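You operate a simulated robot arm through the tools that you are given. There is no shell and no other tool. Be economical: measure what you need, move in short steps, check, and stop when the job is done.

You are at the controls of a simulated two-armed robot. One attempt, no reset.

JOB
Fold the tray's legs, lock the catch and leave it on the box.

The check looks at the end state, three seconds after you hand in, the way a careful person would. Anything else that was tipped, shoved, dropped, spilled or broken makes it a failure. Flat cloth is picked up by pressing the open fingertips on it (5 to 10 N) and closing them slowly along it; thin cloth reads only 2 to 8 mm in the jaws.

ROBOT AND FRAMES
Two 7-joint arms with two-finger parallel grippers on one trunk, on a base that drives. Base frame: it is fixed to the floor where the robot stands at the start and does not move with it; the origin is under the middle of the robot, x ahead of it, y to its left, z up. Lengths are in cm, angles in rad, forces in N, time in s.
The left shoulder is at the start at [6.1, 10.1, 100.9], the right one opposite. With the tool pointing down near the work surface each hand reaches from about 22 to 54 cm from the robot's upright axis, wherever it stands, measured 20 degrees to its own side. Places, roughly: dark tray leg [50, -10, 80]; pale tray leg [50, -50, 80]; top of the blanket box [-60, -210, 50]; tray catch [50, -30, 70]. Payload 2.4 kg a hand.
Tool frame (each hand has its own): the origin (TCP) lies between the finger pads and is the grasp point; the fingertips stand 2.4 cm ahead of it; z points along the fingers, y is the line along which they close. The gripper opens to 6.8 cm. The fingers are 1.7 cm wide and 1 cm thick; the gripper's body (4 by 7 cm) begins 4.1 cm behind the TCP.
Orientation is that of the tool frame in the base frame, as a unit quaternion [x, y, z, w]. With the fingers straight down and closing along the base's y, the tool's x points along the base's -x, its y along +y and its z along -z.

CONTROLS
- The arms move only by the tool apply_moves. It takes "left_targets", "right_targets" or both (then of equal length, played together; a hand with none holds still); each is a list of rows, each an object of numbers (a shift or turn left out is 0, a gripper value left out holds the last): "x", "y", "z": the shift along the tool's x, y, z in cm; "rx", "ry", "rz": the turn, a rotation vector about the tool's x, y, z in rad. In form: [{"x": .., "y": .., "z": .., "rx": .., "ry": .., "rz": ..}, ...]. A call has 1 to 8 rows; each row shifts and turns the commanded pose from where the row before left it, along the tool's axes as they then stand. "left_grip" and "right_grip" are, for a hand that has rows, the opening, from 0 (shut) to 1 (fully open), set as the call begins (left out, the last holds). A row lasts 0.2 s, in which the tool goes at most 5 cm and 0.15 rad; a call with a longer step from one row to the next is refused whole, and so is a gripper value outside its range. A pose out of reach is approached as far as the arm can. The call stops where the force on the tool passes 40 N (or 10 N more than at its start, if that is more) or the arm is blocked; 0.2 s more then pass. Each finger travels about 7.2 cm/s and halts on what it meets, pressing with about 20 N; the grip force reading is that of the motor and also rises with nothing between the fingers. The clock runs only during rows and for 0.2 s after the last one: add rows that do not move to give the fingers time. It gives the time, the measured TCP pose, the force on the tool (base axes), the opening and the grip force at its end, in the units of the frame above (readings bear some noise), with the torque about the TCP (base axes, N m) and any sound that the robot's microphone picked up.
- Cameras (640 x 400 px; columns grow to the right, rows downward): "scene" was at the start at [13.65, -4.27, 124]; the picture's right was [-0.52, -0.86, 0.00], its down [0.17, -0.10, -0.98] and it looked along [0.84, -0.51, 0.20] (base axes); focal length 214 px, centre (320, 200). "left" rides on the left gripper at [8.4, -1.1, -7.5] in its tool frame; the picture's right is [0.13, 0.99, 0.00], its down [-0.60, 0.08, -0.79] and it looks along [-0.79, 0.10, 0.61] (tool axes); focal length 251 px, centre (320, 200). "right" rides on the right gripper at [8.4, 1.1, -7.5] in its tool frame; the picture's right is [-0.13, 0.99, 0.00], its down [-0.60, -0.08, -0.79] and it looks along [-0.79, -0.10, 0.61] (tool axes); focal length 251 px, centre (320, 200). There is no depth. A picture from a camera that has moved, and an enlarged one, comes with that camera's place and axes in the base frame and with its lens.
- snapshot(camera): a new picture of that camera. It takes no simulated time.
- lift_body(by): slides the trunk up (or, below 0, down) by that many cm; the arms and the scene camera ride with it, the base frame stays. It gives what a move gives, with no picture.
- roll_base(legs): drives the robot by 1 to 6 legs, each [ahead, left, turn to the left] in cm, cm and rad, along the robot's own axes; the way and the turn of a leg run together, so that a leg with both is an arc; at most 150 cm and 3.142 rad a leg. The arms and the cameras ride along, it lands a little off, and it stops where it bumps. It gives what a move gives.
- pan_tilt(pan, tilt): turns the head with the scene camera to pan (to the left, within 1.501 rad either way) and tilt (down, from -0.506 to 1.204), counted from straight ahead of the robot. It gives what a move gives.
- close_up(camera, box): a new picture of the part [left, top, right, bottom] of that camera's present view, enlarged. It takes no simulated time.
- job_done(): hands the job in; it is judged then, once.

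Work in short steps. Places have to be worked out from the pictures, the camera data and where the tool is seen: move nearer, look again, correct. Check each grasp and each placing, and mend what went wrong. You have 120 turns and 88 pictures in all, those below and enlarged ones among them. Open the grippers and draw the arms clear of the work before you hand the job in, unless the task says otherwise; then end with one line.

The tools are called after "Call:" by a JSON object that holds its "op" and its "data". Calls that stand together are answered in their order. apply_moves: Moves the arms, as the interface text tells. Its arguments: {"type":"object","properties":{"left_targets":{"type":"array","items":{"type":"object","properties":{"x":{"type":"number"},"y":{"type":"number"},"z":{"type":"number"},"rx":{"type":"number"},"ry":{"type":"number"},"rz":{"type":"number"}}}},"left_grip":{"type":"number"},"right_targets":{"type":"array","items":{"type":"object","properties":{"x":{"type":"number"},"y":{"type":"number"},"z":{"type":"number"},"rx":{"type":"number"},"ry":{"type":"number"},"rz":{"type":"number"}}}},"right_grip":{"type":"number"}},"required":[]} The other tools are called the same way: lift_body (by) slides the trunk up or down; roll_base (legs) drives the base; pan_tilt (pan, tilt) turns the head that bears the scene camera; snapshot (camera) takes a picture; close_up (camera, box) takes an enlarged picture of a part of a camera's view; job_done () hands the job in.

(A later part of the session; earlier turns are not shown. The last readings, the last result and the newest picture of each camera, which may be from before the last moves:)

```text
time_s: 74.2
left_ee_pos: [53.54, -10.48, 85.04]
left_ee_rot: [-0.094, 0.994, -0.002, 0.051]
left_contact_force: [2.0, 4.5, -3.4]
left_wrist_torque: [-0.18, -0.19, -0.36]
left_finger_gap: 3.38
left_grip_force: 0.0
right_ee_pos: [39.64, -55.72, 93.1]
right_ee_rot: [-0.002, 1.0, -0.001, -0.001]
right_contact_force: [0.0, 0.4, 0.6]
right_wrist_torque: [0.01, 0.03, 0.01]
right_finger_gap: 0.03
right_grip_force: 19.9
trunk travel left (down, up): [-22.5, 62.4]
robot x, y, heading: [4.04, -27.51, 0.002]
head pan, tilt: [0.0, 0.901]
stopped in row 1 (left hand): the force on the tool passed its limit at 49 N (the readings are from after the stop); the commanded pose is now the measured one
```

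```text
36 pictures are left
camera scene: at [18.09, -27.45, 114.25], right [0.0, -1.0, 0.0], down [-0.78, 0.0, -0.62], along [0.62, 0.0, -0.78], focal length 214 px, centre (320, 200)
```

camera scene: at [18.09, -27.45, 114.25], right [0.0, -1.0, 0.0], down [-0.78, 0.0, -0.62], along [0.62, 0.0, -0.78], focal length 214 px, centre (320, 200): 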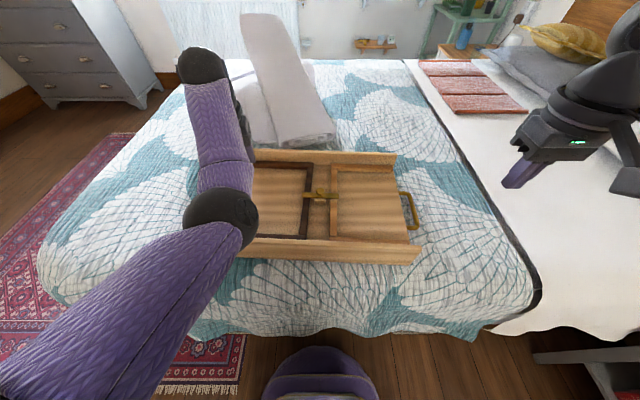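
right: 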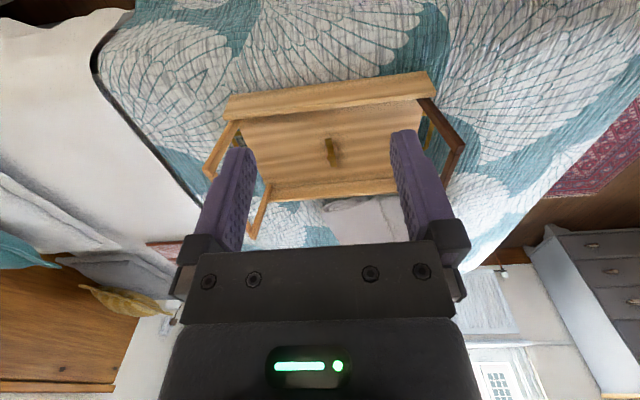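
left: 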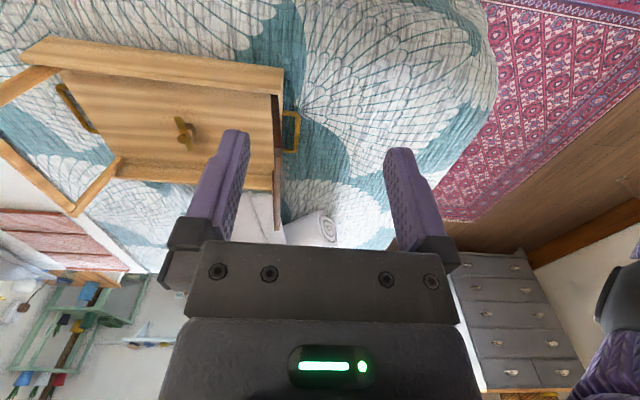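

The hand seems to press against its own forearm. Move forward and down slightly to detach, then go further left.

Call:
{"op": "apply_moves", "data": {"left_targets": [{"x": -1.5, "z": 0.5}, {"x": -1, "z": 0.5}, {"y": 1.5, "x": -0.3}, {"y": 1.5, "x": -0.3}, {"y": 1.5, "x": -0.3}, {"y": 1.5, "x": -0.3}, {"y": 1.5, "x": -0.3}]}}

```text
time_s: 75.8
left_ee_pos: [56.16, -2.31, 84.2]
left_ee_rot: [-0.094, 0.994, -0.002, 0.05]
left_contact_force: [-0.6, 0.4, -0.2]
left_wrist_torque: [0.01, 0.01, -0.01]
left_finger_gap: 3.37
left_grip_force: 0.1
right_ee_pos: [39.75, -55.75, 92.97]
right_ee_rot: [-0.003, 1.0, -0.001, 0.0]
right_contact_force: [-0.5, 0.5, -0.8]
right_wrist_torque: [0.04, -0.03, -0.02]
right_finger_gap: 0.0
right_grip_force: 20.2
trunk travel left (down, up): [-22.5, 62.4]
robot x, y, heading: [4.02, -27.47, -0.0]
head pan, tilt: [0.0, 0.901]
```

Free now. Straighten the yaw and pull x back gradually here.

Call:
{"op": "apply_moves", "data": {"left_targets": [{"rz": 0.1}, {"rz": 0.08}, {"x": 1}, {"x": 1}, {"x": 1}]}}

Call:
{"op": "snapshot", "data": {"camera": "scene"}}

```text
time_s: 77.1
left_ee_pos: [53.34, -2.45, 84.1]
left_ee_rot: [-0.006, 0.998, 0.005, 0.056]
left_contact_force: [8.2, 4.3, -7.5]
left_wrist_torque: [-0.08, -0.36, -0.28]
left_finger_gap: 3.4
left_grip_force: 0.1
right_ee_pos: [39.73, -55.71, 93.08]
right_ee_rot: [-0.001, 1.0, -0.002, -0.001]
right_contact_force: [0.2, 0.1, -0.5]
right_wrist_torque: [-0.02, -0.01, 0.0]
right_finger_gap: 0.0
right_grip_force: 20.0
trunk travel left (down, up): [-22.5, 62.4]
robot x, y, heading: [3.75, -27.52, 0.002]
head pan, tilt: [0.0, 0.901]
stopped in row 5 (left hand): the force on the tool passed its limit at 50 N (the readings are from after the stop); the commanded pose is now the measured one
```

```text
35 pictures are left
camera scene: at [18.1, -27.44, 114.25], right [0.0, -1.0, 0.0], down [-0.78, 0.0, -0.62], along [0.62, 0.0, -0.78], focal length 214 px, centre (320, 200)
```

scene: 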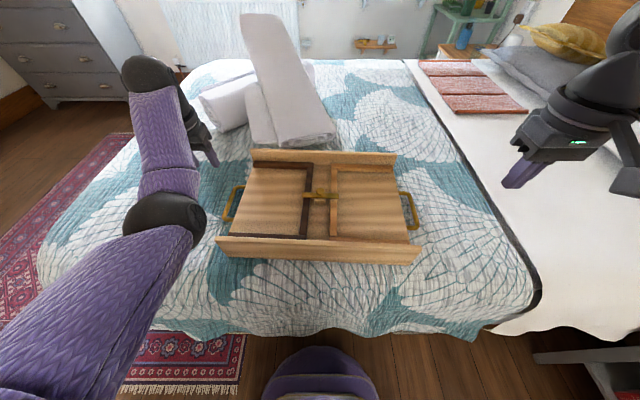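

The left hand is fine at x≈53, and the left handle spans x 47–57 at y≈-4.7, so I can grip it there. I'll lift with the trunk rather than the arms. Detach slightly, lower, and look at the handle with the left camera.

Call:
{"op": "apply_moves", "data": {"left_targets": [{"x": -0.8, "z": 0.5}, {"z": 2, "y": -0.5}, {"z": 2, "y": -0.5}, {"z": 2}], "left_grip": 0.4}}

Call:
{"op": "close_up", "data": {"camera": "left", "box": [120, 0, 520, 250]}}

Call:
{"op": "close_up", "data": {"camera": "scene", "box": [160, 120, 320, 270]}}

```text
time_s: 78.1
left_ee_pos: [54.84, -3.49, 77.64]
left_ee_rot: [-0.005, 0.998, 0.005, 0.055]
left_contact_force: [0.7, 1.0, -0.2]
left_wrist_torque: [0.02, -0.03, 0.0]
left_finger_gap: 2.71
left_grip_force: 0.0
right_ee_pos: [39.71, -55.65, 93.03]
right_ee_rot: [-0.001, 1.0, -0.001, 0.0]
right_contact_force: [0.5, -0.7, -0.1]
right_wrist_torque: [-0.02, 0.0, 0.01]
right_finger_gap: 0.0
right_grip_force: 20.3
trunk travel left (down, up): [-22.5, 62.4]
robot x, y, heading: [3.88, -27.53, 0.003]
head pan, tilt: [0.0, 0.901]
```

```text
1.60 times, centred on (320, 125) of left
camera zoom: at [45.76, -4.72, 84.28], right [-0.14, 0.99, -0.01], down [0.51, 0.08, 0.86], along [0.85, 0.12, -0.52], focal length 402 px, centre (320, 320)
```

zoom: 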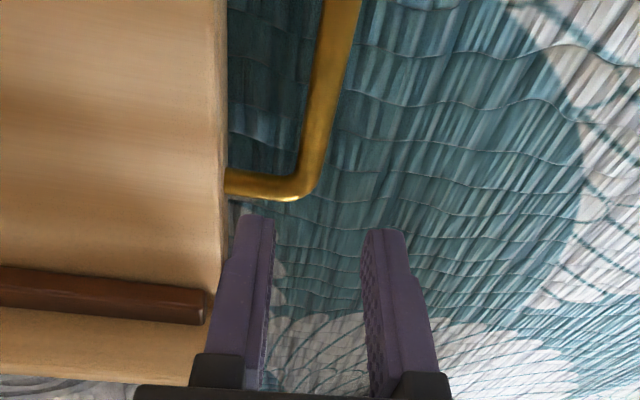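

```text
2.67 times, centred on (240, 195) of scene
camera zoom: at [18.09, -27.44, 114.25], right [0.0, -1.0, 0.0], down [-0.78, 0.0, -0.62], along [0.62, 0.0, -0.78], focal length 572 px, centre (533, 213)
```

zoom: 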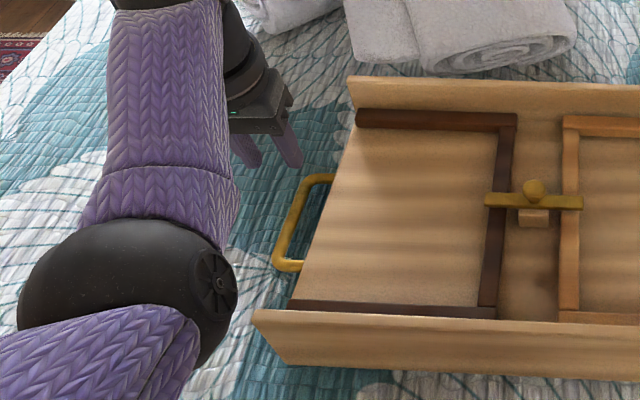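

Handle bar at y≈-3.6, z≈67.8, x 48.6–59.5. Descend the left gripper straddling it.

Call:
{"op": "apply_moves", "data": {"left_targets": [{"z": 2, "x": 0.7}, {"z": 2, "x": 0.7}, {"z": 2, "x": 0.3}]}}

Call:
{"op": "close_up", "data": {"camera": "left", "box": [120, 0, 520, 250]}}

```text
time_s: 78.9
left_ee_pos: [53.66, -3.19, 71.31]
left_ee_rot: [-0.006, 0.998, 0.004, 0.055]
left_contact_force: [-0.5, 0.5, -0.3]
left_wrist_torque: [0.02, 0.0, 0.01]
left_finger_gap: 2.71
left_grip_force: 0.0
right_ee_pos: [39.75, -55.63, 92.94]
right_ee_rot: [-0.002, 1.0, 0.0, 0.0]
right_contact_force: [0.1, 0.7, -1.0]
right_wrist_torque: [0.0, 0.0, -0.03]
right_finger_gap: 0.0
right_grip_force: 20.0
trunk travel left (down, up): [-22.5, 62.4]
robot x, y, heading: [4.25, -27.84, 0.002]
head pan, tilt: [0.0, 0.901]
```

```text
1.60 times, centred on (320, 125) of left
camera zoom: at [44.67, -4.46, 77.95], right [-0.14, 0.99, -0.01], down [0.51, 0.08, 0.85], along [0.85, 0.12, -0.52], focal length 402 px, centre (320, 320)
```

zoom: 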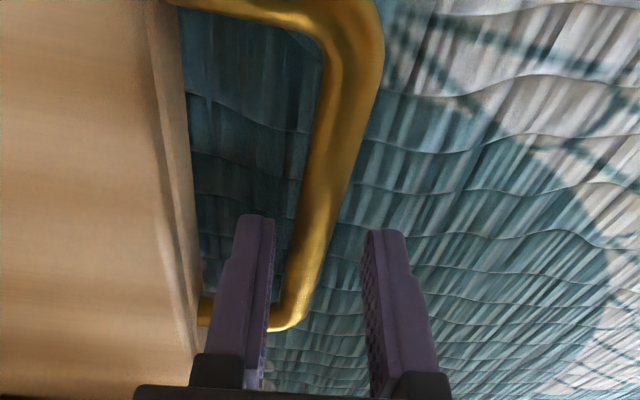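

The bar is between the fingers. Descend the last bit and close.

Call:
{"op": "apply_moves", "data": {"left_targets": [{"z": 1, "y": -0.3}, {"z": 0.8}, {"z": 0.4}]}}

Call:
{"op": "apply_moves", "data": {"left_targets": [{}, {}, {}], "left_grip": 0}}

Call:
{"op": "close_up", "data": {"camera": "left", "box": [120, 0, 520, 250]}}

```text
time_s: 79.5
left_ee_pos: [53.83, -3.5, 70.41]
left_ee_rot: [-0.006, 0.998, 0.006, 0.06]
left_contact_force: [-20.5, -0.7, 29.4]
left_wrist_torque: [-0.5, 0.63, -0.5]
left_finger_gap: 2.7
left_grip_force: 0.0
right_ee_pos: [39.36, -55.66, 93.2]
right_ee_rot: [-0.003, 1.0, -0.001, 0.002]
right_contact_force: [-0.3, -0.1, 0.1]
right_wrist_torque: [-0.03, -0.03, 0.02]
right_finger_gap: 0.02
right_grip_force: 20.0
trunk travel left (down, up): [-22.5, 62.4]
robot x, y, heading: [3.96, -27.76, -0.003]
head pan, tilt: [0.0, 0.901]
stopped in row 3 (left hand): the force on the tool passed its limit at 46 N (the readings are from after the stop); the commanded pose is now the measured one
```

```text
time_s: 80.0
left_ee_pos: [54.02, -3.9, 70.51]
left_ee_rot: [-0.003, 0.998, 0.002, 0.061]
left_contact_force: [-12.7, -4.9, 26.2]
left_wrist_torque: [-0.29, 0.57, -0.5]
left_finger_gap: 1.25
left_grip_force: 20.1
right_ee_pos: [39.43, -55.73, 93.06]
right_ee_rot: [-0.001, 1.0, 0.0, 0.001]
right_contact_force: [0.7, 0.0, -0.5]
right_wrist_torque: [-0.01, 0.02, 0.01]
right_finger_gap: 0.0
right_grip_force: 20.0
trunk travel left (down, up): [-22.5, 62.4]
robot x, y, heading: [3.92, -27.34, 0.002]
head pan, tilt: [0.0, 0.901]
stopped in row 2 (left hand): the force on the tool passed its limit at 52 N (the readings are from after the stop); the commanded pose is now the measured one
```

```text
1.60 times, centred on (320, 125) of left
camera zoom: at [44.9, -5.11, 76.98], right [-0.13, 0.99, -0.01], down [0.5, 0.08, 0.86], along [0.85, 0.11, -0.51], focal length 402 px, centre (320, 320)
```

zoom: 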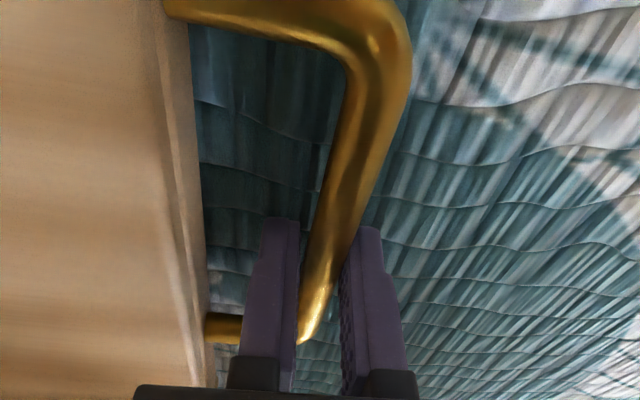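

The left handle is gripped (gap 1.25). Now bring the right hand over the right handle (~(52,-51.6,67.8)).

Call:
{"op": "apply_moves", "data": {"right_targets": [{"x": -2, "z": 3}, {"x": -2, "z": 3}, {"x": -2, "z": 3}, {"x": -2, "z": 3, "y": 1}, {"x": -2, "y": 1.5}, {"x": -2, "y": 1.5}], "right_grip": 0.4}}

Call:
{"op": "close_up", "data": {"camera": "right", "box": [120, 0, 520, 250]}}

Call:
{"op": "close_up", "data": {"camera": "scene", "box": [320, 120, 480, 270]}}

```text
time_s: 80.9
left_ee_pos: [54.04, -3.97, 70.49]
left_ee_rot: [-0.002, 0.998, 0.003, 0.062]
left_contact_force: [-9.9, -2.6, 20.6]
left_wrist_torque: [-0.29, 0.48, -0.45]
left_finger_gap: 1.21
left_grip_force: 20.8
right_ee_pos: [45.69, -55.61, 83.45]
right_ee_rot: [-0.001, 1.0, -0.001, 0.001]
right_contact_force: [-0.5, 0.5, -0.2]
right_wrist_torque: [-0.04, 0.01, 0.04]
right_finger_gap: 2.7
right_grip_force: 0.0
trunk travel left (down, up): [-22.5, 62.4]
robot x, y, heading: [3.81, -27.8, 0.004]
head pan, tilt: [0.0, 0.901]
stopped in row 4 (left hand): the force on the tool passed its limit at 40 N (the readings are from after the stop); the commanded pose is now the measured one
```

```text
1.60 times, centred on (320, 125) of right
camera zoom: at [37.4, -54.52, 90.84], right [0.13, 0.99, 0.0], down [0.6, -0.08, 0.79], along [0.79, -0.1, -0.61], focal length 402 px, centre (320, 320)
```

zoom: 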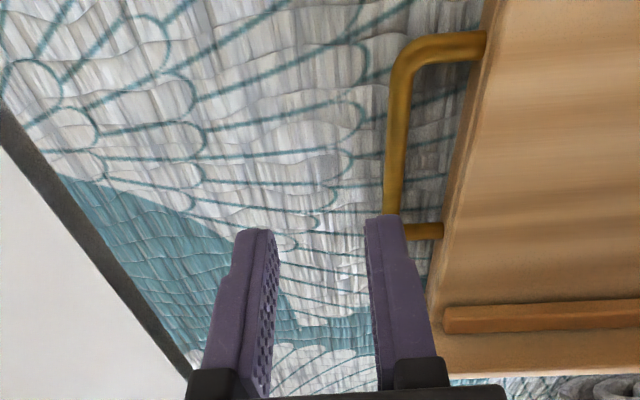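

```text
2.67 times, centred on (400, 195) of scene
camera zoom: at [17.81, -27.58, 114.27], right [0.0, -1.0, 0.0], down [-0.78, 0.0, -0.62], along [0.62, 0.0, -0.78], focal length 572 px, centre (107, 213)
```

zoom: 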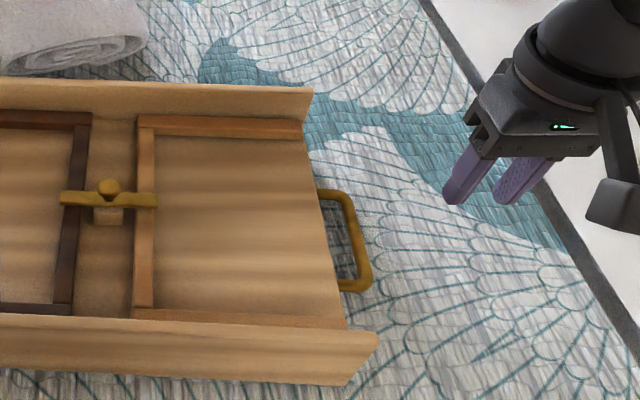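

Ease the left hand up 0.5 cm (it presses the bed) and bring the right hand over its handle at (51,-52).

Call:
{"op": "apply_moves", "data": {"left_targets": [{"z": -0.5}, {}, {}, {}, {}, {}], "right_targets": [{"x": -2, "y": 1}, {"x": -2, "y": 1.3}, {"x": -1.3, "y": 1.3}, {"z": 3}, {"z": 3}, {"z": 3}]}}

Call:
{"op": "close_up", "data": {"camera": "right", "box": [120, 0, 520, 250]}}

```text
time_s: 82.3
left_ee_pos: [54.05, -3.83, 70.74]
left_ee_rot: [-0.004, 0.998, 0.002, 0.061]
left_contact_force: [-0.6, -0.1, -0.5]
left_wrist_torque: [0.08, 0.22, -0.36]
left_finger_gap: 1.22
left_grip_force: 19.8
right_ee_pos: [49.34, -52.38, 75.46]
right_ee_rot: [-0.001, 1.0, 0.0, 0.001]
right_contact_force: [-0.3, -0.6, 0.1]
right_wrist_torque: [-0.02, 0.01, -0.01]
right_finger_gap: 2.74
right_grip_force: 0.0
right hand out of reach, approached as far as the arm can: row 5, 6
trunk travel left (down, up): [-22.5, 62.4]
robot x, y, heading: [4.09, -27.47, -0.001]
head pan, tilt: [0.0, 0.901]
```

```text
1.60 times, centred on (320, 125) of right
camera zoom: at [41.01, -51.41, 82.83], right [0.13, 0.99, 0.0], down [0.6, -0.08, 0.79], along [0.79, -0.1, -0.61], focal length 402 px, centre (320, 320)
```

zoom: 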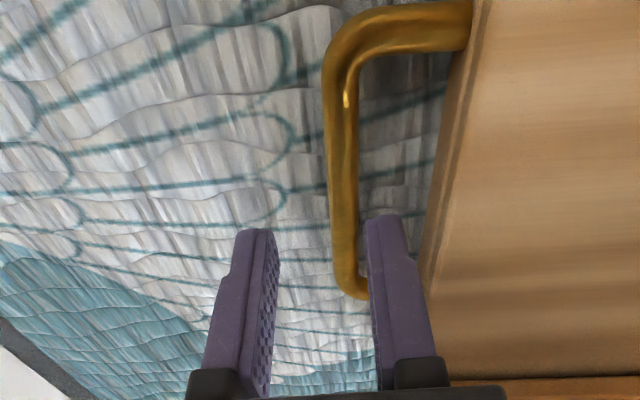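

The right arm nears its reach; the handle's nearer part (x≈48) is easier. Shift there and descend.

Call:
{"op": "apply_moves", "data": {"right_targets": [{"x": 2.2, "y": 0.5}, {"z": 1}, {"z": 1}]}}

```text
time_s: 83.1
left_ee_pos: [54.1, -3.72, 70.73]
left_ee_rot: [-0.004, 0.998, 0.002, 0.06]
left_contact_force: [-0.3, 1.8, 0.1]
left_wrist_torque: [0.04, -0.13, -0.34]
left_finger_gap: 1.22
left_grip_force: 19.6
right_ee_pos: [47.16, -52.01, 73.43]
right_ee_rot: [-0.001, 1.0, -0.002, -0.001]
right_contact_force: [0.7, 0.7, -0.6]
right_wrist_torque: [-0.01, 0.0, 0.01]
right_finger_gap: 2.72
right_grip_force: 0.0
trunk travel left (down, up): [-22.5, 62.4]
robot x, y, heading: [3.93, -27.27, -0.001]
head pan, tilt: [0.0, 0.901]
```

It follows now. Check alignment before the last descent.

Call:
{"op": "close_up", "data": {"camera": "right", "box": [120, 0, 520, 250]}}

```text
1.60 times, centred on (320, 125) of right
camera zoom: at [38.73, -50.98, 80.89], right [0.13, 0.99, 0.0], down [0.6, -0.08, 0.79], along [0.79, -0.1, -0.61], focal length 402 px, centre (320, 320)
```

zoom: 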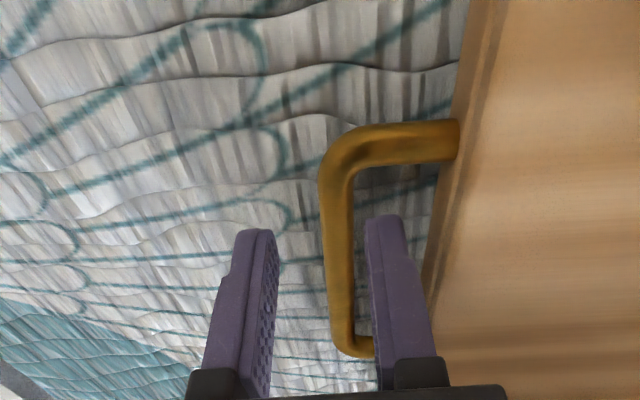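

The near corner is at x≈46.3, so I shift to x≈48.4 and +0.7 in y, then descend.

Call:
{"op": "apply_moves", "data": {"right_targets": [{"x": -1.2, "y": 0.7}, {"z": 1}, {"z": 1}, {"z": 0.6}]}}

Call:
{"op": "close_up", "data": {"camera": "right", "box": [120, 0, 520, 250]}}

```text
time_s: 84.1
left_ee_pos: [53.98, -3.61, 70.73]
left_ee_rot: [-0.004, 0.998, 0.001, 0.061]
left_contact_force: [-1.1, 1.7, 0.2]
left_wrist_torque: [0.03, 0.01, -0.35]
left_finger_gap: 1.25
left_grip_force: 19.6
right_ee_pos: [46.67, -51.47, 72.29]
right_ee_rot: [-0.001, 1.0, -0.001, -0.001]
right_contact_force: [0.6, -0.8, 1.8]
right_wrist_torque: [0.02, 0.0, 0.03]
right_finger_gap: 2.73
right_grip_force: 0.1
right hand out of reach, approached as far as the arm can: row 1, 2, 3, 4
trunk travel left (down, up): [-22.5, 62.4]
robot x, y, heading: [3.69, -27.2, -0.001]
head pan, tilt: [0.0, 0.901]
```

```text
1.60 times, centred on (320, 125) of right
camera zoom: at [38.4, -50.41, 79.72], right [0.13, 0.99, 0.0], down [0.6, -0.08, 0.79], along [0.79, -0.1, -0.61], focal length 402 px, centre (320, 320)
```

zoom: 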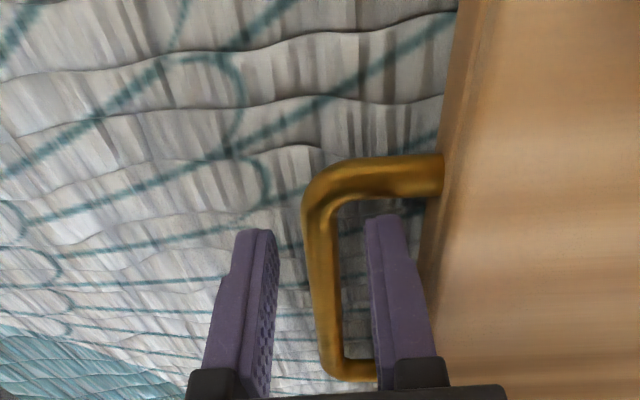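

The right arm is out of vertical reach, so I'll lower the trunk 5 cm: release the left, raise both hands relative to the trunk, then lower.

Call:
{"op": "apply_moves", "data": {"left_targets": [{}, {}, {"z": -2}, {"z": -2}, {"z": -1.5}], "right_targets": [{}, {}, {"z": -2}, {"z": -2}, {"z": -1.5, "x": -1}], "left_grip": 0.4}}

Call:
{"op": "lift_body", "data": {"by": -5}}

```text
time_s: 85.3
left_ee_pos: [53.56, -3.68, 76.26]
left_ee_rot: [-0.004, 0.998, 0.002, 0.061]
left_contact_force: [-0.7, -0.7, -0.7]
left_wrist_torque: [0.01, 0.0, 0.04]
left_finger_gap: 2.73
left_grip_force: 0.1
right_ee_pos: [47.74, -51.56, 77.87]
right_ee_rot: [-0.001, 1.0, -0.001, -0.001]
right_contact_force: [-0.7, -0.3, 0.5]
right_wrist_torque: [-0.04, 0.02, -0.02]
right_finger_gap: 2.72
right_grip_force: 0.1
trunk travel left (down, up): [-22.5, 62.4]
robot x, y, heading: [4.0, -27.61, 0.005]
head pan, tilt: [0.0, 0.901]
```

```text
time_s: 86.2
left_ee_pos: [53.52, -3.84, 71.25]
left_ee_rot: [-0.003, 0.998, 0.001, 0.06]
left_contact_force: [-0.6, -1.0, 0.3]
left_wrist_torque: [-0.02, -0.02, 0.01]
left_finger_gap: 2.69
left_grip_force: 0.1
right_ee_pos: [47.44, -51.57, 72.81]
right_ee_rot: [-0.001, 1.0, -0.003, 0.001]
right_contact_force: [-0.2, -0.1, -0.5]
right_wrist_torque: [0.0, 0.04, -0.02]
right_finger_gap: 2.7
right_grip_force: 0.1
trunk travel left (down, up): [-17.5, 67.5]
robot x, y, heading: [3.83, -27.08, 0.006]
head pan, tilt: [0.0, 0.901]
```

Now the right hand: shift to x≈49 and descend on the handle; left descends too.

Call:
{"op": "apply_moves", "data": {"left_targets": [{}, {}, {"z": 0.5}, {}], "right_targets": [{"x": -1.6, "y": 0.3}, {"z": 1}, {"z": 0.8}, {"z": 0.4}]}}

Call:
{"op": "close_up", "data": {"camera": "right", "box": [120, 0, 520, 250]}}

Call:
{"op": "close_up", "data": {"camera": "left", "box": [120, 0, 520, 250]}}

```text
time_s: 87.2
left_ee_pos: [53.5, -3.81, 70.69]
left_ee_rot: [-0.004, 0.998, 0.003, 0.061]
left_contact_force: [1.1, 0.1, -0.2]
left_wrist_torque: [-0.02, 0.0, 0.01]
left_finger_gap: 2.72
left_grip_force: 0.0
right_ee_pos: [49.23, -51.18, 70.65]
right_ee_rot: [-0.001, 1.0, 0.0, 0.0]
right_contact_force: [-0.6, -0.2, 0.0]
right_wrist_torque: [-0.04, 0.03, 0.02]
right_finger_gap: 2.73
right_grip_force: 0.0
trunk travel left (down, up): [-17.5, 67.5]
robot x, y, heading: [4.13, -27.23, -0.003]
head pan, tilt: [0.0, 0.901]
```

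```text
1.60 times, centred on (320, 125) of right
camera zoom: at [40.9, -50.09, 77.99], right [0.13, 0.99, 0.0], down [0.6, -0.08, 0.79], along [0.79, -0.1, -0.61], focal length 402 px, centre (320, 320)
```

zoom: 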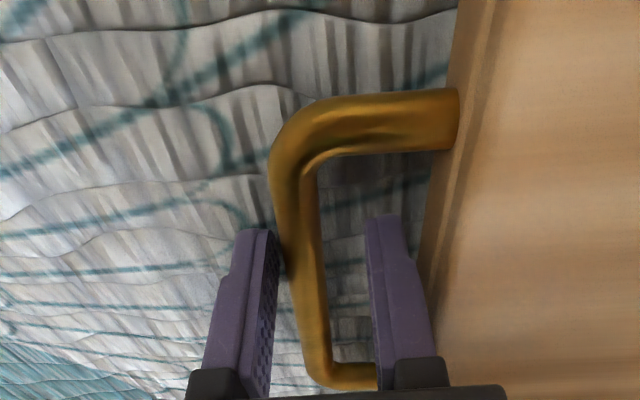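

```text
1.60 times, centred on (320, 125) of left
camera zoom: at [44.35, -5.05, 77.2], right [-0.14, 0.99, -0.01], down [0.5, 0.08, 0.86], along [0.85, 0.11, -0.51], focal length 402 px, centre (320, 320)
```

zoom: 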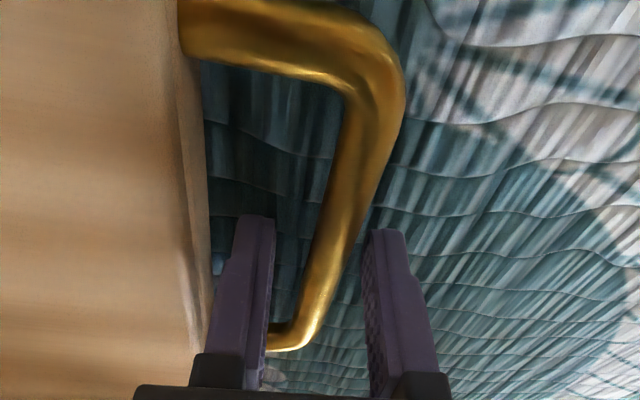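

Both handles are straddled. Lower to light bed contact and close both.

Call:
{"op": "apply_moves", "data": {"left_targets": [{"z": 0.2}, {"z": 0.1}], "right_targets": [{"z": 0.4, "y": -0.2}, {"z": 0.3}]}}

Call:
{"op": "apply_moves", "data": {"left_targets": [{}, {}, {}, {}], "right_targets": [{}, {}, {}, {}], "left_grip": 0, "right_grip": 0}}

Call:
{"op": "close_up", "data": {"camera": "right", "box": [120, 0, 520, 250]}}

```text
time_s: 87.9
left_ee_pos: [53.16, -3.89, 70.6]
left_ee_rot: [-0.002, 0.998, 0.002, 0.062]
left_contact_force: [0.2, -0.5, 0.0]
left_wrist_torque: [0.02, 0.02, -0.02]
left_finger_gap: 2.74
left_grip_force: 0.1
right_ee_pos: [49.25, -51.36, 70.33]
right_ee_rot: [0.0, 1.0, -0.001, 0.004]
right_contact_force: [-14.7, 1.4, 31.2]
right_wrist_torque: [0.28, 0.6, 0.3]
right_finger_gap: 2.78
right_grip_force: 0.3
trunk travel left (down, up): [-17.5, 67.5]
robot x, y, heading: [3.99, -27.2, 0.002]
head pan, tilt: [0.0, 0.901]
stopped in row 2 (right hand): the force on the tool passed its limit at 43 N (the readings are from after the stop); the commanded pose is now the measured one
```

```text
time_s: 88.8
left_ee_pos: [53.26, -3.43, 70.48]
left_ee_rot: [-0.004, 0.998, 0.003, 0.062]
left_contact_force: [-0.7, 6.9, 7.2]
left_wrist_torque: [0.15, 0.4, -0.36]
left_finger_gap: 1.25
left_grip_force: 20.3
right_ee_pos: [49.38, -51.3, 70.21]
right_ee_rot: [0.001, 1.0, -0.001, 0.005]
right_contact_force: [-7.9, -1.0, 25.5]
right_wrist_torque: [0.23, 1.05, -0.36]
right_finger_gap: 1.24
right_grip_force: 20.1
trunk travel left (down, up): [-17.5, 67.5]
robot x, y, heading: [3.9, -27.14, -0.003]
head pan, tilt: [0.0, 0.901]
stopped in row 4 (right hand): the force on the tool passed its limit at 44 N (the readings are from after the stop); the commanded pose is now the measured one
```

```text
1.60 times, centred on (320, 125) of right
camera zoom: at [41.0, -50.25, 77.74], right [0.13, 0.99, 0.0], down [0.6, -0.08, 0.8], along [0.79, -0.11, -0.6], focal length 402 px, centre (320, 320)
```

zoom: 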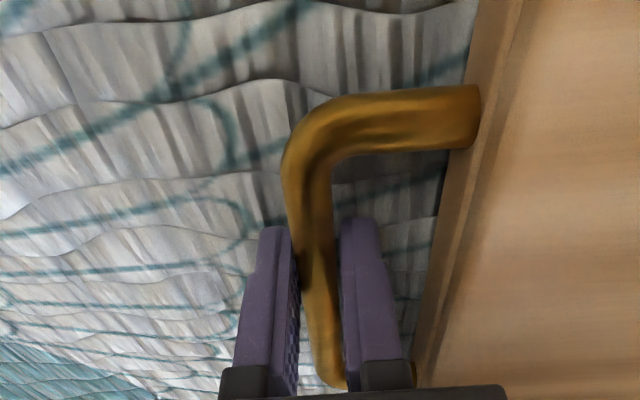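

Both grips close on 1.25 cm bars. Lift gently with the trunk 3 cm as a test.

Call:
{"op": "lift_body", "data": {"by": 3}}

Call:
{"op": "snapshot", "data": {"camera": "scene"}}

```text
time_s: 89.5
left_ee_pos: [53.51, -3.64, 73.47]
left_ee_rot: [-0.004, 0.998, 0.003, 0.061]
left_contact_force: [0.2, 0.0, 0.6]
left_wrist_torque: [0.02, 0.03, 0.01]
left_finger_gap: 0.0
left_grip_force: 20.0
right_ee_pos: [49.51, -51.46, 73.22]
right_ee_rot: [0.0, 1.0, -0.001, 0.003]
right_contact_force: [-0.1, 0.6, 0.0]
right_wrist_torque: [-0.02, 0.01, 0.0]
right_finger_gap: 0.0
right_grip_force: 20.3
trunk travel left (down, up): [-20.5, 64.5]
robot x, y, heading: [4.26, -27.52, 0.001]
head pan, tilt: [0.0, 0.901]
```

```text
22 pictures are left
camera scene: at [18.59, -27.47, 112.21], right [0.0, -1.0, 0.0], down [-0.78, 0.0, -0.62], along [0.62, 0.0, -0.78], focal length 214 px, centre (320, 200)
```

scene: 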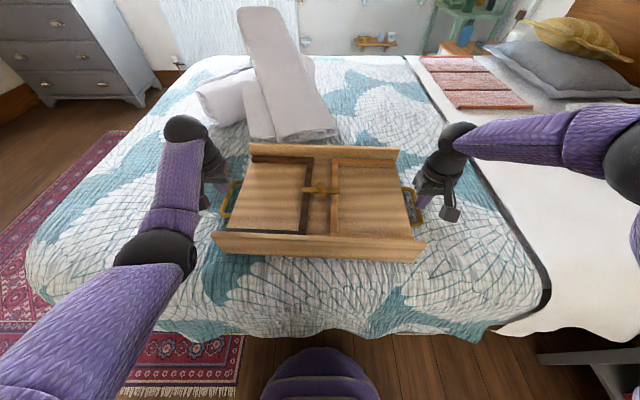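

The grips slipped off: the tips only reach the top of the bars because the bed is right below. I'll test once more with the trunk lower so the tips press fully, and read the forces during a tiny lift.

Call:
{"op": "apply_moves", "data": {"left_targets": [{}, {}], "right_targets": [{}, {}], "left_grip": 0.4, "right_grip": 0.4}}

Call:
{"op": "lift_body", "data": {"by": -3.3}}

Call:
{"op": "apply_moves", "data": {"left_targets": [{}, {}, {}], "right_targets": [{}, {}, {}], "left_grip": 0, "right_grip": 0}}

Call:
{"op": "lift_body", "data": {"by": 0.6}}

```text
time_s: 90.1
left_ee_pos: [53.51, -3.62, 73.4]
left_ee_rot: [-0.005, 0.998, 0.004, 0.06]
left_contact_force: [-1.3, 0.0, 0.1]
left_wrist_torque: [-0.02, 0.0, 0.02]
left_finger_gap: 2.72
left_grip_force: 0.1
right_ee_pos: [49.5, -51.47, 73.26]
right_ee_rot: [-0.001, 1.0, -0.001, 0.003]
right_contact_force: [0.1, 0.6, 0.8]
right_wrist_torque: [0.01, 0.02, -0.03]
right_finger_gap: 2.71
right_grip_force: 0.0
trunk travel left (down, up): [-20.5, 64.5]
robot x, y, heading: [3.93, -27.42, 0.001]
head pan, tilt: [0.0, 0.901]
```

```text
time_s: 90.8
left_ee_pos: [53.23, -3.58, 70.39]
left_ee_rot: [-0.005, 0.998, 0.004, 0.065]
left_contact_force: [-6.9, 0.2, 9.1]
left_wrist_torque: [-0.14, 0.22, -0.08]
left_finger_gap: 2.73
left_grip_force: 0.0
right_ee_pos: [49.62, -51.39, 70.32]
right_ee_rot: [0.001, 1.0, -0.001, 0.007]
right_contact_force: [-11.4, 2.4, 17.7]
right_wrist_torque: [0.28, 0.45, 0.05]
right_finger_gap: 2.71
right_grip_force: 0.1
trunk travel left (down, up): [-17.4, 67.6]
robot x, y, heading: [3.98, -27.41, 0.003]
head pan, tilt: [0.0, 0.901]
stopped: the force on the tool passed its limit at 48 N (the readings are from after the stop); the commanded pose is now the measured one
```

```text
time_s: 91.6
left_ee_pos: [53.48, -3.65, 70.49]
left_ee_rot: [-0.005, 0.998, 0.005, 0.064]
left_contact_force: [0.1, 4.8, 10.7]
left_wrist_torque: [-0.06, -0.13, -0.36]
left_finger_gap: 1.26
left_grip_force: 19.9
right_ee_pos: [49.69, -51.6, 70.5]
right_ee_rot: [0.0, 1.0, 0.0, 0.009]
right_contact_force: [-2.2, -3.1, 26.5]
right_wrist_torque: [0.17, -0.02, -0.46]
right_finger_gap: 1.25
right_grip_force: 20.1
trunk travel left (down, up): [-17.4, 67.6]
robot x, y, heading: [3.75, -27.46, -0.0]
head pan, tilt: [0.0, 0.901]
```

```text
time_s: 92.1
left_ee_pos: [53.65, -3.73, 70.78]
left_ee_rot: [-0.005, 0.998, 0.004, 0.062]
left_contact_force: [-0.6, 7.0, -5.0]
left_wrist_torque: [0.09, 0.34, -0.34]
left_finger_gap: 1.25
left_grip_force: 20.3
right_ee_pos: [49.75, -51.51, 70.66]
right_ee_rot: [0.0, 1.0, 0.0, 0.004]
right_contact_force: [2.1, -5.6, -4.5]
right_wrist_torque: [-0.15, -0.28, -0.36]
right_finger_gap: 1.26
right_grip_force: 20.2
trunk travel left (down, up): [-18.0, 67.0]
robot x, y, heading: [3.96, -27.49, -0.002]
head pan, tilt: [0.0, 0.901]
```

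The grips carry 5 N each now. Raise by a further 0.4 and read.

Call:
{"op": "lift_body", "data": {"by": 0.4}}

Call:
{"op": "lift_body", "data": {"by": 0.4}}

```text
time_s: 92.7
left_ee_pos: [53.54, -3.7, 71.22]
left_ee_rot: [-0.004, 0.998, 0.005, 0.062]
left_contact_force: [-0.9, 8.7, -5.2]
left_wrist_torque: [0.1, 0.16, -0.35]
left_finger_gap: 1.23
left_grip_force: 19.9
right_ee_pos: [49.61, -51.56, 71.22]
right_ee_rot: [0.001, 1.0, 0.0, 0.005]
right_contact_force: [1.3, -8.4, -4.9]
right_wrist_torque: [-0.12, -0.11, -0.36]
right_finger_gap: 1.27
right_grip_force: 20.5
trunk travel left (down, up): [-18.4, 66.6]
robot x, y, heading: [3.97, -27.52, 0.001]
head pan, tilt: [0.0, 0.901]
```

```text
time_s: 93.2
left_ee_pos: [53.63, -3.66, 71.68]
left_ee_rot: [-0.005, 0.998, 0.005, 0.062]
left_contact_force: [0.1, 11.7, -4.9]
left_wrist_torque: [0.12, -0.17, -0.34]
left_finger_gap: 1.23
left_grip_force: 19.5
right_ee_pos: [49.76, -51.47, 71.63]
right_ee_rot: [0.0, 1.0, 0.0, 0.005]
right_contact_force: [1.0, -11.8, -6.7]
right_wrist_torque: [-0.1, 0.3, -0.33]
right_finger_gap: 1.28
right_grip_force: 19.9
trunk travel left (down, up): [-18.8, 66.2]
robot x, y, heading: [3.71, -27.88, -0.004]
head pan, tilt: [0.0, 0.901]
```

Vertical load stays ~5 N while the hands get pushed apart: the handles look hinged, swinging up. Check visually.

Call:
{"op": "close_up", "data": {"camera": "right", "box": [120, 0, 520, 250]}}

Call:
{"op": "snapshot", "data": {"camera": "scene"}}

```text
1.60 times, centred on (320, 125) of right
camera zoom: at [41.37, -50.4, 78.88], right [0.13, 0.99, 0.0], down [0.6, -0.08, 0.8], along [0.79, -0.11, -0.6], focal length 402 px, centre (320, 320)
```

zoom: 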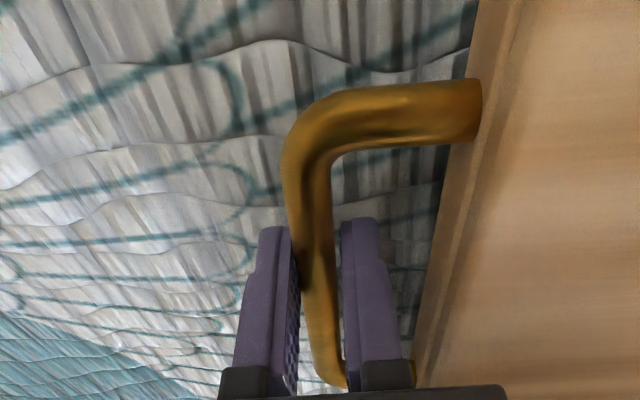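

```text
20 pictures are left
camera scene: at [19.11, -27.48, 110.43], right [0.0, -1.0, 0.0], down [-0.78, 0.0, -0.62], along [0.62, 0.0, -0.78], focal length 214 px, centre (320, 200)
```

scene: 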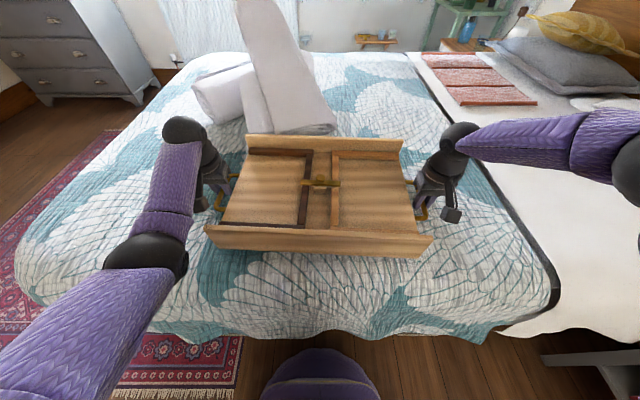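

The tray did rise with the hands (weight about 10 N). The inward squeeze is growing, so I relieve it by moving each hand outward slightly.

Call:
{"op": "apply_moves", "data": {"left_targets": [{"y": 0.1}, {"y": 0.1}], "right_targets": [{"y": -0.1}, {"y": -0.1}]}}

Call:
{"op": "lift_body", "data": {"by": 0.5}}

```text
time_s: 93.8
left_ee_pos: [53.6, -3.66, 71.82]
left_ee_rot: [-0.003, 0.998, 0.002, 0.062]
left_contact_force: [-2.3, -7.6, -4.4]
left_wrist_torque: [-0.08, 0.0, -0.38]
left_finger_gap: 1.23
left_grip_force: 19.8
right_ee_pos: [49.8, -51.47, 71.63]
right_ee_rot: [-0.001, 1.0, 0.001, 0.006]
right_contact_force: [2.0, 7.7, -4.6]
right_wrist_torque: [0.09, 0.07, -0.33]
right_finger_gap: 1.26
right_grip_force: 19.6
trunk travel left (down, up): [-18.8, 66.2]
robot x, y, heading: [4.25, -27.59, -0.003]
head pan, tilt: [0.0, 0.901]
```

```text
time_s: 94.3
left_ee_pos: [53.67, -3.7, 72.13]
left_ee_rot: [-0.003, 0.998, 0.002, 0.063]
left_contact_force: [-3.8, -24.8, -4.3]
left_wrist_torque: [-0.27, 0.08, -0.39]
left_finger_gap: 1.23
left_grip_force: 20.1
right_ee_pos: [49.75, -51.6, 72.09]
right_ee_rot: [0.0, 1.0, 0.001, 0.007]
right_contact_force: [3.1, 24.8, -4.9]
right_wrist_torque: [0.27, -0.08, -0.35]
right_finger_gap: 1.26
right_grip_force: 20.1
trunk travel left (down, up): [-19.3, 65.7]
robot x, y, heading: [3.72, -27.63, 0.002]
head pan, tilt: [0.0, 0.901]
```

Too stiff, and now it is in tension. Move back inward by 0.13.

Call:
{"op": "apply_moves", "data": {"left_targets": [{"y": -0.13}, {}, {}], "right_targets": [{"y": 0.13}, {}, {}]}}

Call:
{"op": "lift_body", "data": {"by": 1.5}}

```text
time_s: 95.1
left_ee_pos: [53.64, -3.6, 72.09]
left_ee_rot: [-0.004, 0.998, 0.004, 0.062]
left_contact_force: [-4.4, -19.0, -4.4]
left_wrist_torque: [-0.2, 0.18, -0.37]
left_finger_gap: 1.24
left_grip_force: 20.0
right_ee_pos: [49.71, -51.52, 72.08]
right_ee_rot: [0.001, 1.0, 0.0, 0.007]
right_contact_force: [2.8, 18.4, -4.7]
right_wrist_torque: [0.16, -0.14, -0.38]
right_finger_gap: 1.28
right_grip_force: 20.2
trunk travel left (down, up): [-19.3, 65.7]
robot x, y, heading: [3.74, -27.81, -0.001]
head pan, tilt: [0.0, 0.901]
```

```text
time_s: 95.8
left_ee_pos: [53.71, -3.68, 73.77]
left_ee_rot: [-0.004, 0.998, 0.004, 0.063]
left_contact_force: [-3.6, -21.2, -6.2]
left_wrist_torque: [-0.21, 0.0, -0.4]
left_finger_gap: 1.21
left_grip_force: 20.0
right_ee_pos: [49.72, -51.48, 73.63]
right_ee_rot: [0.001, 1.0, -0.001, 0.005]
right_contact_force: [2.2, 21.2, -5.0]
right_wrist_torque: [0.25, 0.05, -0.36]
right_finger_gap: 1.26
right_grip_force: 19.6
trunk travel left (down, up): [-20.8, 64.2]
robot x, y, heading: [3.98, -27.28, -0.001]
head pan, tilt: [0.0, 0.901]
```

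Still about 21 N of tension; reduce it further.

Call:
{"op": "apply_moves", "data": {"left_targets": [{"y": -0.12}, {}, {}, {}], "right_targets": [{"y": 0.12}, {}, {}, {}]}}

Call:
{"op": "lift_body", "data": {"by": 3}}

Call:
{"op": "snapshot", "data": {"camera": "scene"}}

```text
time_s: 96.8
left_ee_pos: [53.79, -3.68, 73.64]
left_ee_rot: [-0.005, 0.998, 0.006, 0.063]
left_contact_force: [-1.0, 3.8, -4.8]
left_wrist_torque: [0.04, 0.02, -0.34]
left_finger_gap: 1.23
left_grip_force: 20.6
right_ee_pos: [49.68, -51.34, 73.49]
right_ee_rot: [0.001, 1.0, -0.002, 0.005]
right_contact_force: [1.7, -4.2, -5.5]
right_wrist_torque: [-0.03, 0.02, -0.36]
right_finger_gap: 1.27
right_grip_force: 20.3
trunk travel left (down, up): [-20.8, 64.2]
robot x, y, heading: [3.98, -27.52, -0.003]
head pan, tilt: [0.0, 0.901]
```

```text
time_s: 97.5
left_ee_pos: [53.64, -3.66, 76.56]
left_ee_rot: [-0.005, 0.998, 0.005, 0.062]
left_contact_force: [-0.1, 11.0, -5.0]
left_wrist_torque: [0.09, -0.38, -0.33]
left_finger_gap: 1.24
left_grip_force: 20.3
right_ee_pos: [49.79, -51.68, 77.34]
right_ee_rot: [0.002, 1.0, -0.001, 0.015]
right_contact_force: [0.8, -10.6, -4.7]
right_wrist_torque: [-0.09, 0.44, -0.31]
right_finger_gap: 1.27
right_grip_force: 19.9
trunk travel left (down, up): [-23.8, 61.2]
robot x, y, heading: [4.0, -27.7, -0.0]
head pan, tilt: [0.0, 0.901]
```

```text
19 pictures are left
camera scene: at [17.83, -27.48, 115.52], right [0.0, -1.0, 0.0], down [-0.78, 0.0, -0.62], along [0.62, 0.0, -0.78], focal length 214 px, centre (320, 200)
```

scene: 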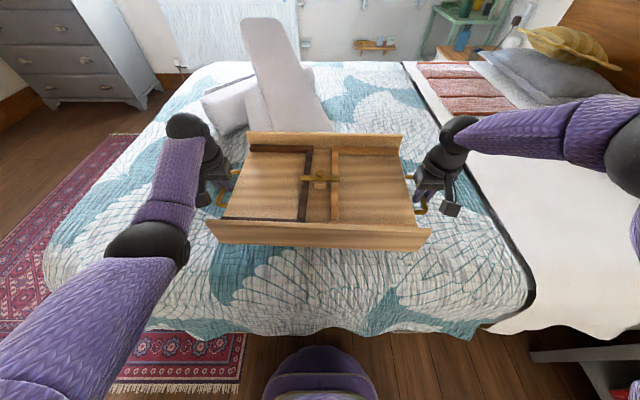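

The tray is off the bed, held level at about 5 N per hand. Back away from the bed.

Call:
{"op": "lift_body", "data": {"by": 3}}

Call:
{"op": "roll_base", "data": {"legs": [[-12, 0, 0]]}}

```text
time_s: 98.3
left_ee_pos: [53.56, -3.73, 79.6]
left_ee_rot: [-0.005, 0.998, 0.005, 0.061]
left_contact_force: [0.4, 14.8, -5.6]
left_wrist_torque: [0.12, -0.38, -0.31]
left_finger_gap: 1.25
left_grip_force: 19.8
right_ee_pos: [49.61, -51.51, 81.11]
right_ee_rot: [0.0, 1.0, -0.001, 0.025]
right_contact_force: [-0.4, -14.6, -4.6]
right_wrist_torque: [-0.14, 0.4, -0.31]
right_finger_gap: 1.27
right_grip_force: 19.8
trunk travel left (down, up): [-26.8, 58.2]
robot x, y, heading: [4.13, -27.29, 0.003]
head pan, tilt: [0.0, 0.901]
```

```text
time_s: 99.5
left_ee_pos: [41.81, -3.83, 79.66]
left_ee_rot: [-0.004, 0.998, 0.004, 0.061]
left_contact_force: [-0.4, 18.7, -5.6]
left_wrist_torque: [0.23, 0.2, -0.32]
left_finger_gap: 1.23
left_grip_force: 20.0
right_ee_pos: [37.69, -51.64, 81.12]
right_ee_rot: [0.002, 1.0, -0.001, 0.025]
right_contact_force: [-0.1, -18.7, -4.3]
right_wrist_torque: [-0.19, -0.14, -0.38]
right_finger_gap: 1.26
right_grip_force: 20.1
trunk travel left (down, up): [-26.8, 58.2]
robot x, y, heading: [-8.03, -27.45, -0.001]
head pan, tilt: [0.0, 0.901]
```

The right hand has crept 1.5 cm higher and compression is growing. Correct the right down and ease outward slightly.

Call:
{"op": "apply_moves", "data": {"left_targets": [{"y": 0.04}, {"y": 0.04}, {}, {}], "right_targets": [{"y": -0.04, "z": 0.5}, {"y": -0.04, "z": 0.5}, {"z": 0.4}, {}]}}

Call:
{"op": "snapshot", "data": {"camera": "scene"}}

```text
time_s: 100.5
left_ee_pos: [41.87, -3.78, 79.78]
left_ee_rot: [-0.001, 0.998, 0.003, 0.062]
left_contact_force: [-4.3, -26.0, -4.3]
left_wrist_torque: [-0.25, 0.25, -0.42]
left_finger_gap: 1.26
left_grip_force: 20.5
right_ee_pos: [36.93, -51.6, 79.98]
right_ee_rot: [0.002, 1.0, 0.001, 0.025]
right_contact_force: [3.9, 26.1, -6.2]
right_wrist_torque: [0.23, -0.25, -0.37]
right_finger_gap: 1.29
right_grip_force: 19.6
right hand out of reach, approached as far as the arm can: row 2
trunk travel left (down, up): [-26.8, 58.2]
robot x, y, heading: [-8.04, -27.53, -0.002]
head pan, tilt: [0.0, 0.901]
```

```text
18 pictures are left
camera scene: at [5.23, -27.5, 118.58], right [0.0, -1.0, 0.0], down [-0.78, 0.0, -0.62], along [0.62, 0.0, -0.78], focal length 214 px, centre (320, 200)
```

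scene: 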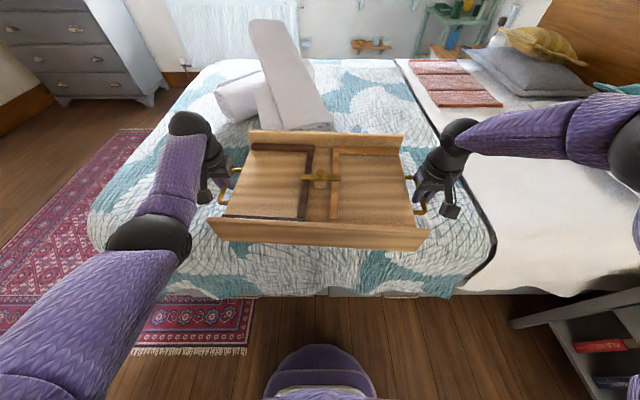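

Level again, but tension is 26 N; nudge inward 0.05 and continue backing.

Call:
{"op": "apply_moves", "data": {"left_targets": [{"y": -0.05}, {}, {}], "right_targets": [{"y": 0.05}, {}, {}]}}

Call:
{"op": "roll_base", "data": {"legs": [[-54, 0, 0]]}}

```text
time_s: 101.3
left_ee_pos: [41.99, -3.98, 79.68]
left_ee_rot: [-0.002, 0.998, 0.001, 0.062]
left_contact_force: [-5.8, -38.6, -3.6]
left_wrist_torque: [-0.38, 0.22, -0.45]
left_finger_gap: 1.29
left_grip_force: 19.9
right_ee_pos: [37.02, -51.76, 80.02]
right_ee_rot: [0.002, 1.0, 0.001, 0.025]
right_contact_force: [5.2, 38.5, -5.4]
right_wrist_torque: [0.34, -0.12, -0.34]
right_finger_gap: 1.3
right_grip_force: 19.5
trunk travel left (down, up): [-26.8, 58.2]
robot x, y, heading: [-8.47, -27.73, -0.001]
head pan, tilt: [0.0, 0.901]
```

```text
time_s: 104.4
left_ee_pos: [-10.88, -3.55, 79.62]
left_ee_rot: [-0.005, 0.998, 0.003, 0.062]
left_contact_force: [-4.2, -37.8, -4.7]
left_wrist_torque: [-0.41, 0.15, -0.41]
left_finger_gap: 1.28
left_grip_force: 19.7
right_ee_pos: [-15.4, -51.45, 80.03]
right_ee_rot: [-0.001, 1.0, 0.001, 0.025]
right_contact_force: [6.1, 38.4, -5.7]
right_wrist_torque: [0.38, -0.07, -0.33]
right_finger_gap: 1.3
right_grip_force: 20.5
trunk travel left (down, up): [-26.8, 58.2]
robot x, y, heading: [-60.56, -27.7, 0.003]
head pan, tilt: [0.0, 0.901]
```

Tension is still 38 N though grips hold. Move inward 0.12 more.

Call:
{"op": "apply_moves", "data": {"left_targets": [{"y": -0.06}, {"y": -0.06}, {}, {}], "right_targets": [{"y": 0.06}, {"y": 0.06}, {}, {}]}}

Call:
{"op": "pan_tilt", "data": {"pan": -1.3, "tilt": 0.5}}

Call:
{"op": "snapshot", "data": {"camera": "scene"}}

```text
time_s: 105.4
left_ee_pos: [-10.93, -3.69, 79.71]
left_ee_rot: [-0.006, 0.998, 0.003, 0.061]
left_contact_force: [-0.3, 19.0, -5.8]
left_wrist_torque: [0.21, 0.12, -0.35]
left_finger_gap: 1.25
left_grip_force: 20.0
right_ee_pos: [-15.39, -51.4, 80.13]
right_ee_rot: [0.0, 1.0, 0.0, 0.025]
right_contact_force: [-0.5, -19.6, -4.7]
right_wrist_torque: [-0.19, -0.09, -0.39]
right_finger_gap: 1.29
right_grip_force: 20.5
trunk travel left (down, up): [-26.8, 58.2]
robot x, y, heading: [-60.35, -27.58, 0.003]
head pan, tilt: [0.0, 0.901]
```

```text
time_s: 106.8
left_ee_pos: [-10.84, -3.72, 79.59]
left_ee_rot: [-0.005, 0.998, 0.003, 0.062]
left_contact_force: [1.3, 36.1, -5.2]
left_wrist_torque: [0.38, -0.09, -0.33]
left_finger_gap: 1.28
left_grip_force: 20.3
right_ee_pos: [-15.41, -51.44, 80.08]
right_ee_rot: [0.0, 1.0, 0.0, 0.024]
right_contact_force: [-1.9, -35.9, -5.2]
right_wrist_torque: [-0.34, 0.11, -0.39]
right_finger_gap: 1.28
right_grip_force: 19.9
trunk travel left (down, up): [-26.8, 58.2]
robot x, y, heading: [-60.49, -27.67, 0.003]
head pan, tilt: [-1.3, 0.499]
```

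```text
17 pictures are left
camera scene: at [-52.45, -36.21, 121.97], right [-0.96, -0.27, 0.0], down [-0.13, 0.46, -0.88], along [0.24, -0.85, -0.48], focal length 214 px, centre (320, 200)
```

scene: 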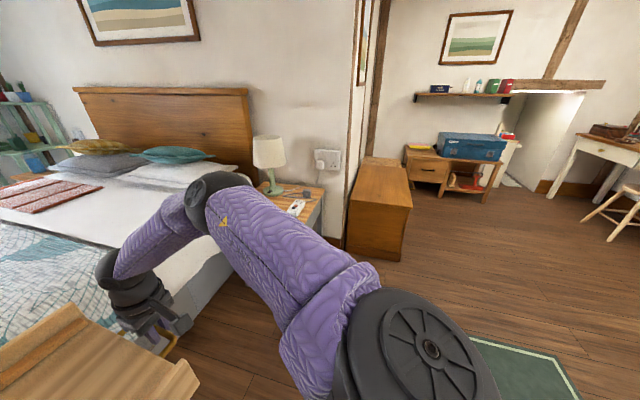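

I'll avoid the green rug: turn right, drive along x≈-60, then sidestep to the box's open side. First ease the squeeze by 0.055 and turn.

Call:
{"op": "apply_moves", "data": {"left_targets": [{"y": 0.055}, {}, {}, {}], "right_targets": [{"y": -0.055}, {}, {}, {}]}}

Call:
{"op": "roll_base", "data": {"legs": [[0, 0, -0.8], [0, 0, -0.771]]}}

```text
time_s: 107.8
left_ee_pos: [-10.82, -3.67, 79.66]
left_ee_rot: [-0.004, 0.998, 0.002, 0.062]
left_contact_force: [1.1, 28.8, -5.1]
left_wrist_torque: [0.35, 0.05, -0.35]
left_finger_gap: 1.26
left_grip_force: 19.7
right_ee_pos: [-15.45, -51.43, 80.15]
right_ee_rot: [-0.001, 1.0, 0.001, 0.024]
right_contact_force: [-1.1, -29.0, -4.7]
right_wrist_torque: [-0.29, 0.02, -0.36]
right_finger_gap: 1.3
right_grip_force: 20.1
trunk travel left (down, up): [-26.8, 58.2]
robot x, y, heading: [-60.38, -27.61, 0.004]
head pan, tilt: [-1.3, 0.499]
```

```text
time_s: 112.3
left_ee_pos: [-36.02, -76.86, 79.66]
left_ee_rot: [0.698, 0.714, -0.041, 0.046]
left_contact_force: [27.6, -0.8, -5.2]
left_wrist_torque: [-0.01, -0.28, -0.32]
left_finger_gap: 1.29
left_grip_force: 20.0
right_ee_pos: [-83.89, -72.99, 79.94]
right_ee_rot: [0.702, 0.712, -0.016, 0.018]
right_contact_force: [-27.2, 0.4, -4.9]
right_wrist_torque: [0.11, 0.3, -0.4]
right_finger_gap: 1.29
right_grip_force: 19.9
trunk travel left (down, up): [-26.8, 58.2]
robot x, y, heading: [-60.7, -27.04, -1.558]
head pan, tilt: [-1.3, 0.499]
```

Turned; the grips hold. Point the head ahead and look before driving.

Call:
{"op": "pan_tilt", "data": {"pan": 0, "tilt": 0.6}}

Call:
{"op": "snapshot", "data": {"camera": "scene"}}

```text
time_s: 113.8
left_ee_pos: [-36.11, -76.89, 79.64]
left_ee_rot: [0.697, 0.714, -0.042, 0.045]
left_contact_force: [3.2, 0.6, -5.7]
left_wrist_torque: [0.1, -0.06, -0.35]
left_finger_gap: 1.26
left_grip_force: 20.0
right_ee_pos: [-84.01, -73.01, 80.14]
right_ee_rot: [0.703, 0.711, -0.017, 0.018]
right_contact_force: [-3.9, -0.4, -4.4]
right_wrist_torque: [-0.05, 0.04, -0.38]
right_finger_gap: 1.31
right_grip_force: 20.4
trunk travel left (down, up): [-26.8, 58.2]
robot x, y, heading: [-60.54, -27.12, -1.557]
head pan, tilt: [0.0, 0.6]
```

```text
16 pictures are left
camera scene: at [-60.34, -41.95, 121.05], right [-1.0, -0.02, 0.0], down [-0.01, 0.57, -0.82], along [0.01, -0.82, -0.57], focal length 214 px, centre (320, 200)
```

scene: 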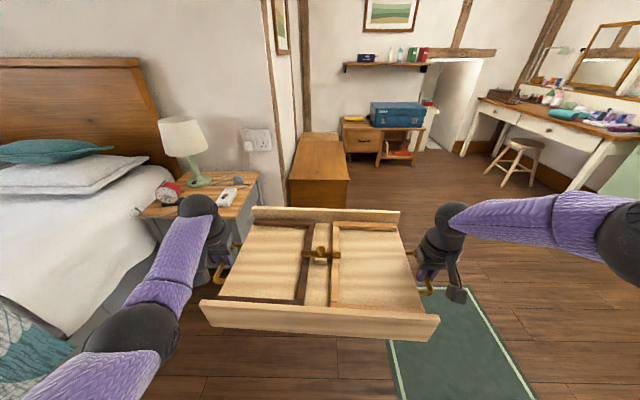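

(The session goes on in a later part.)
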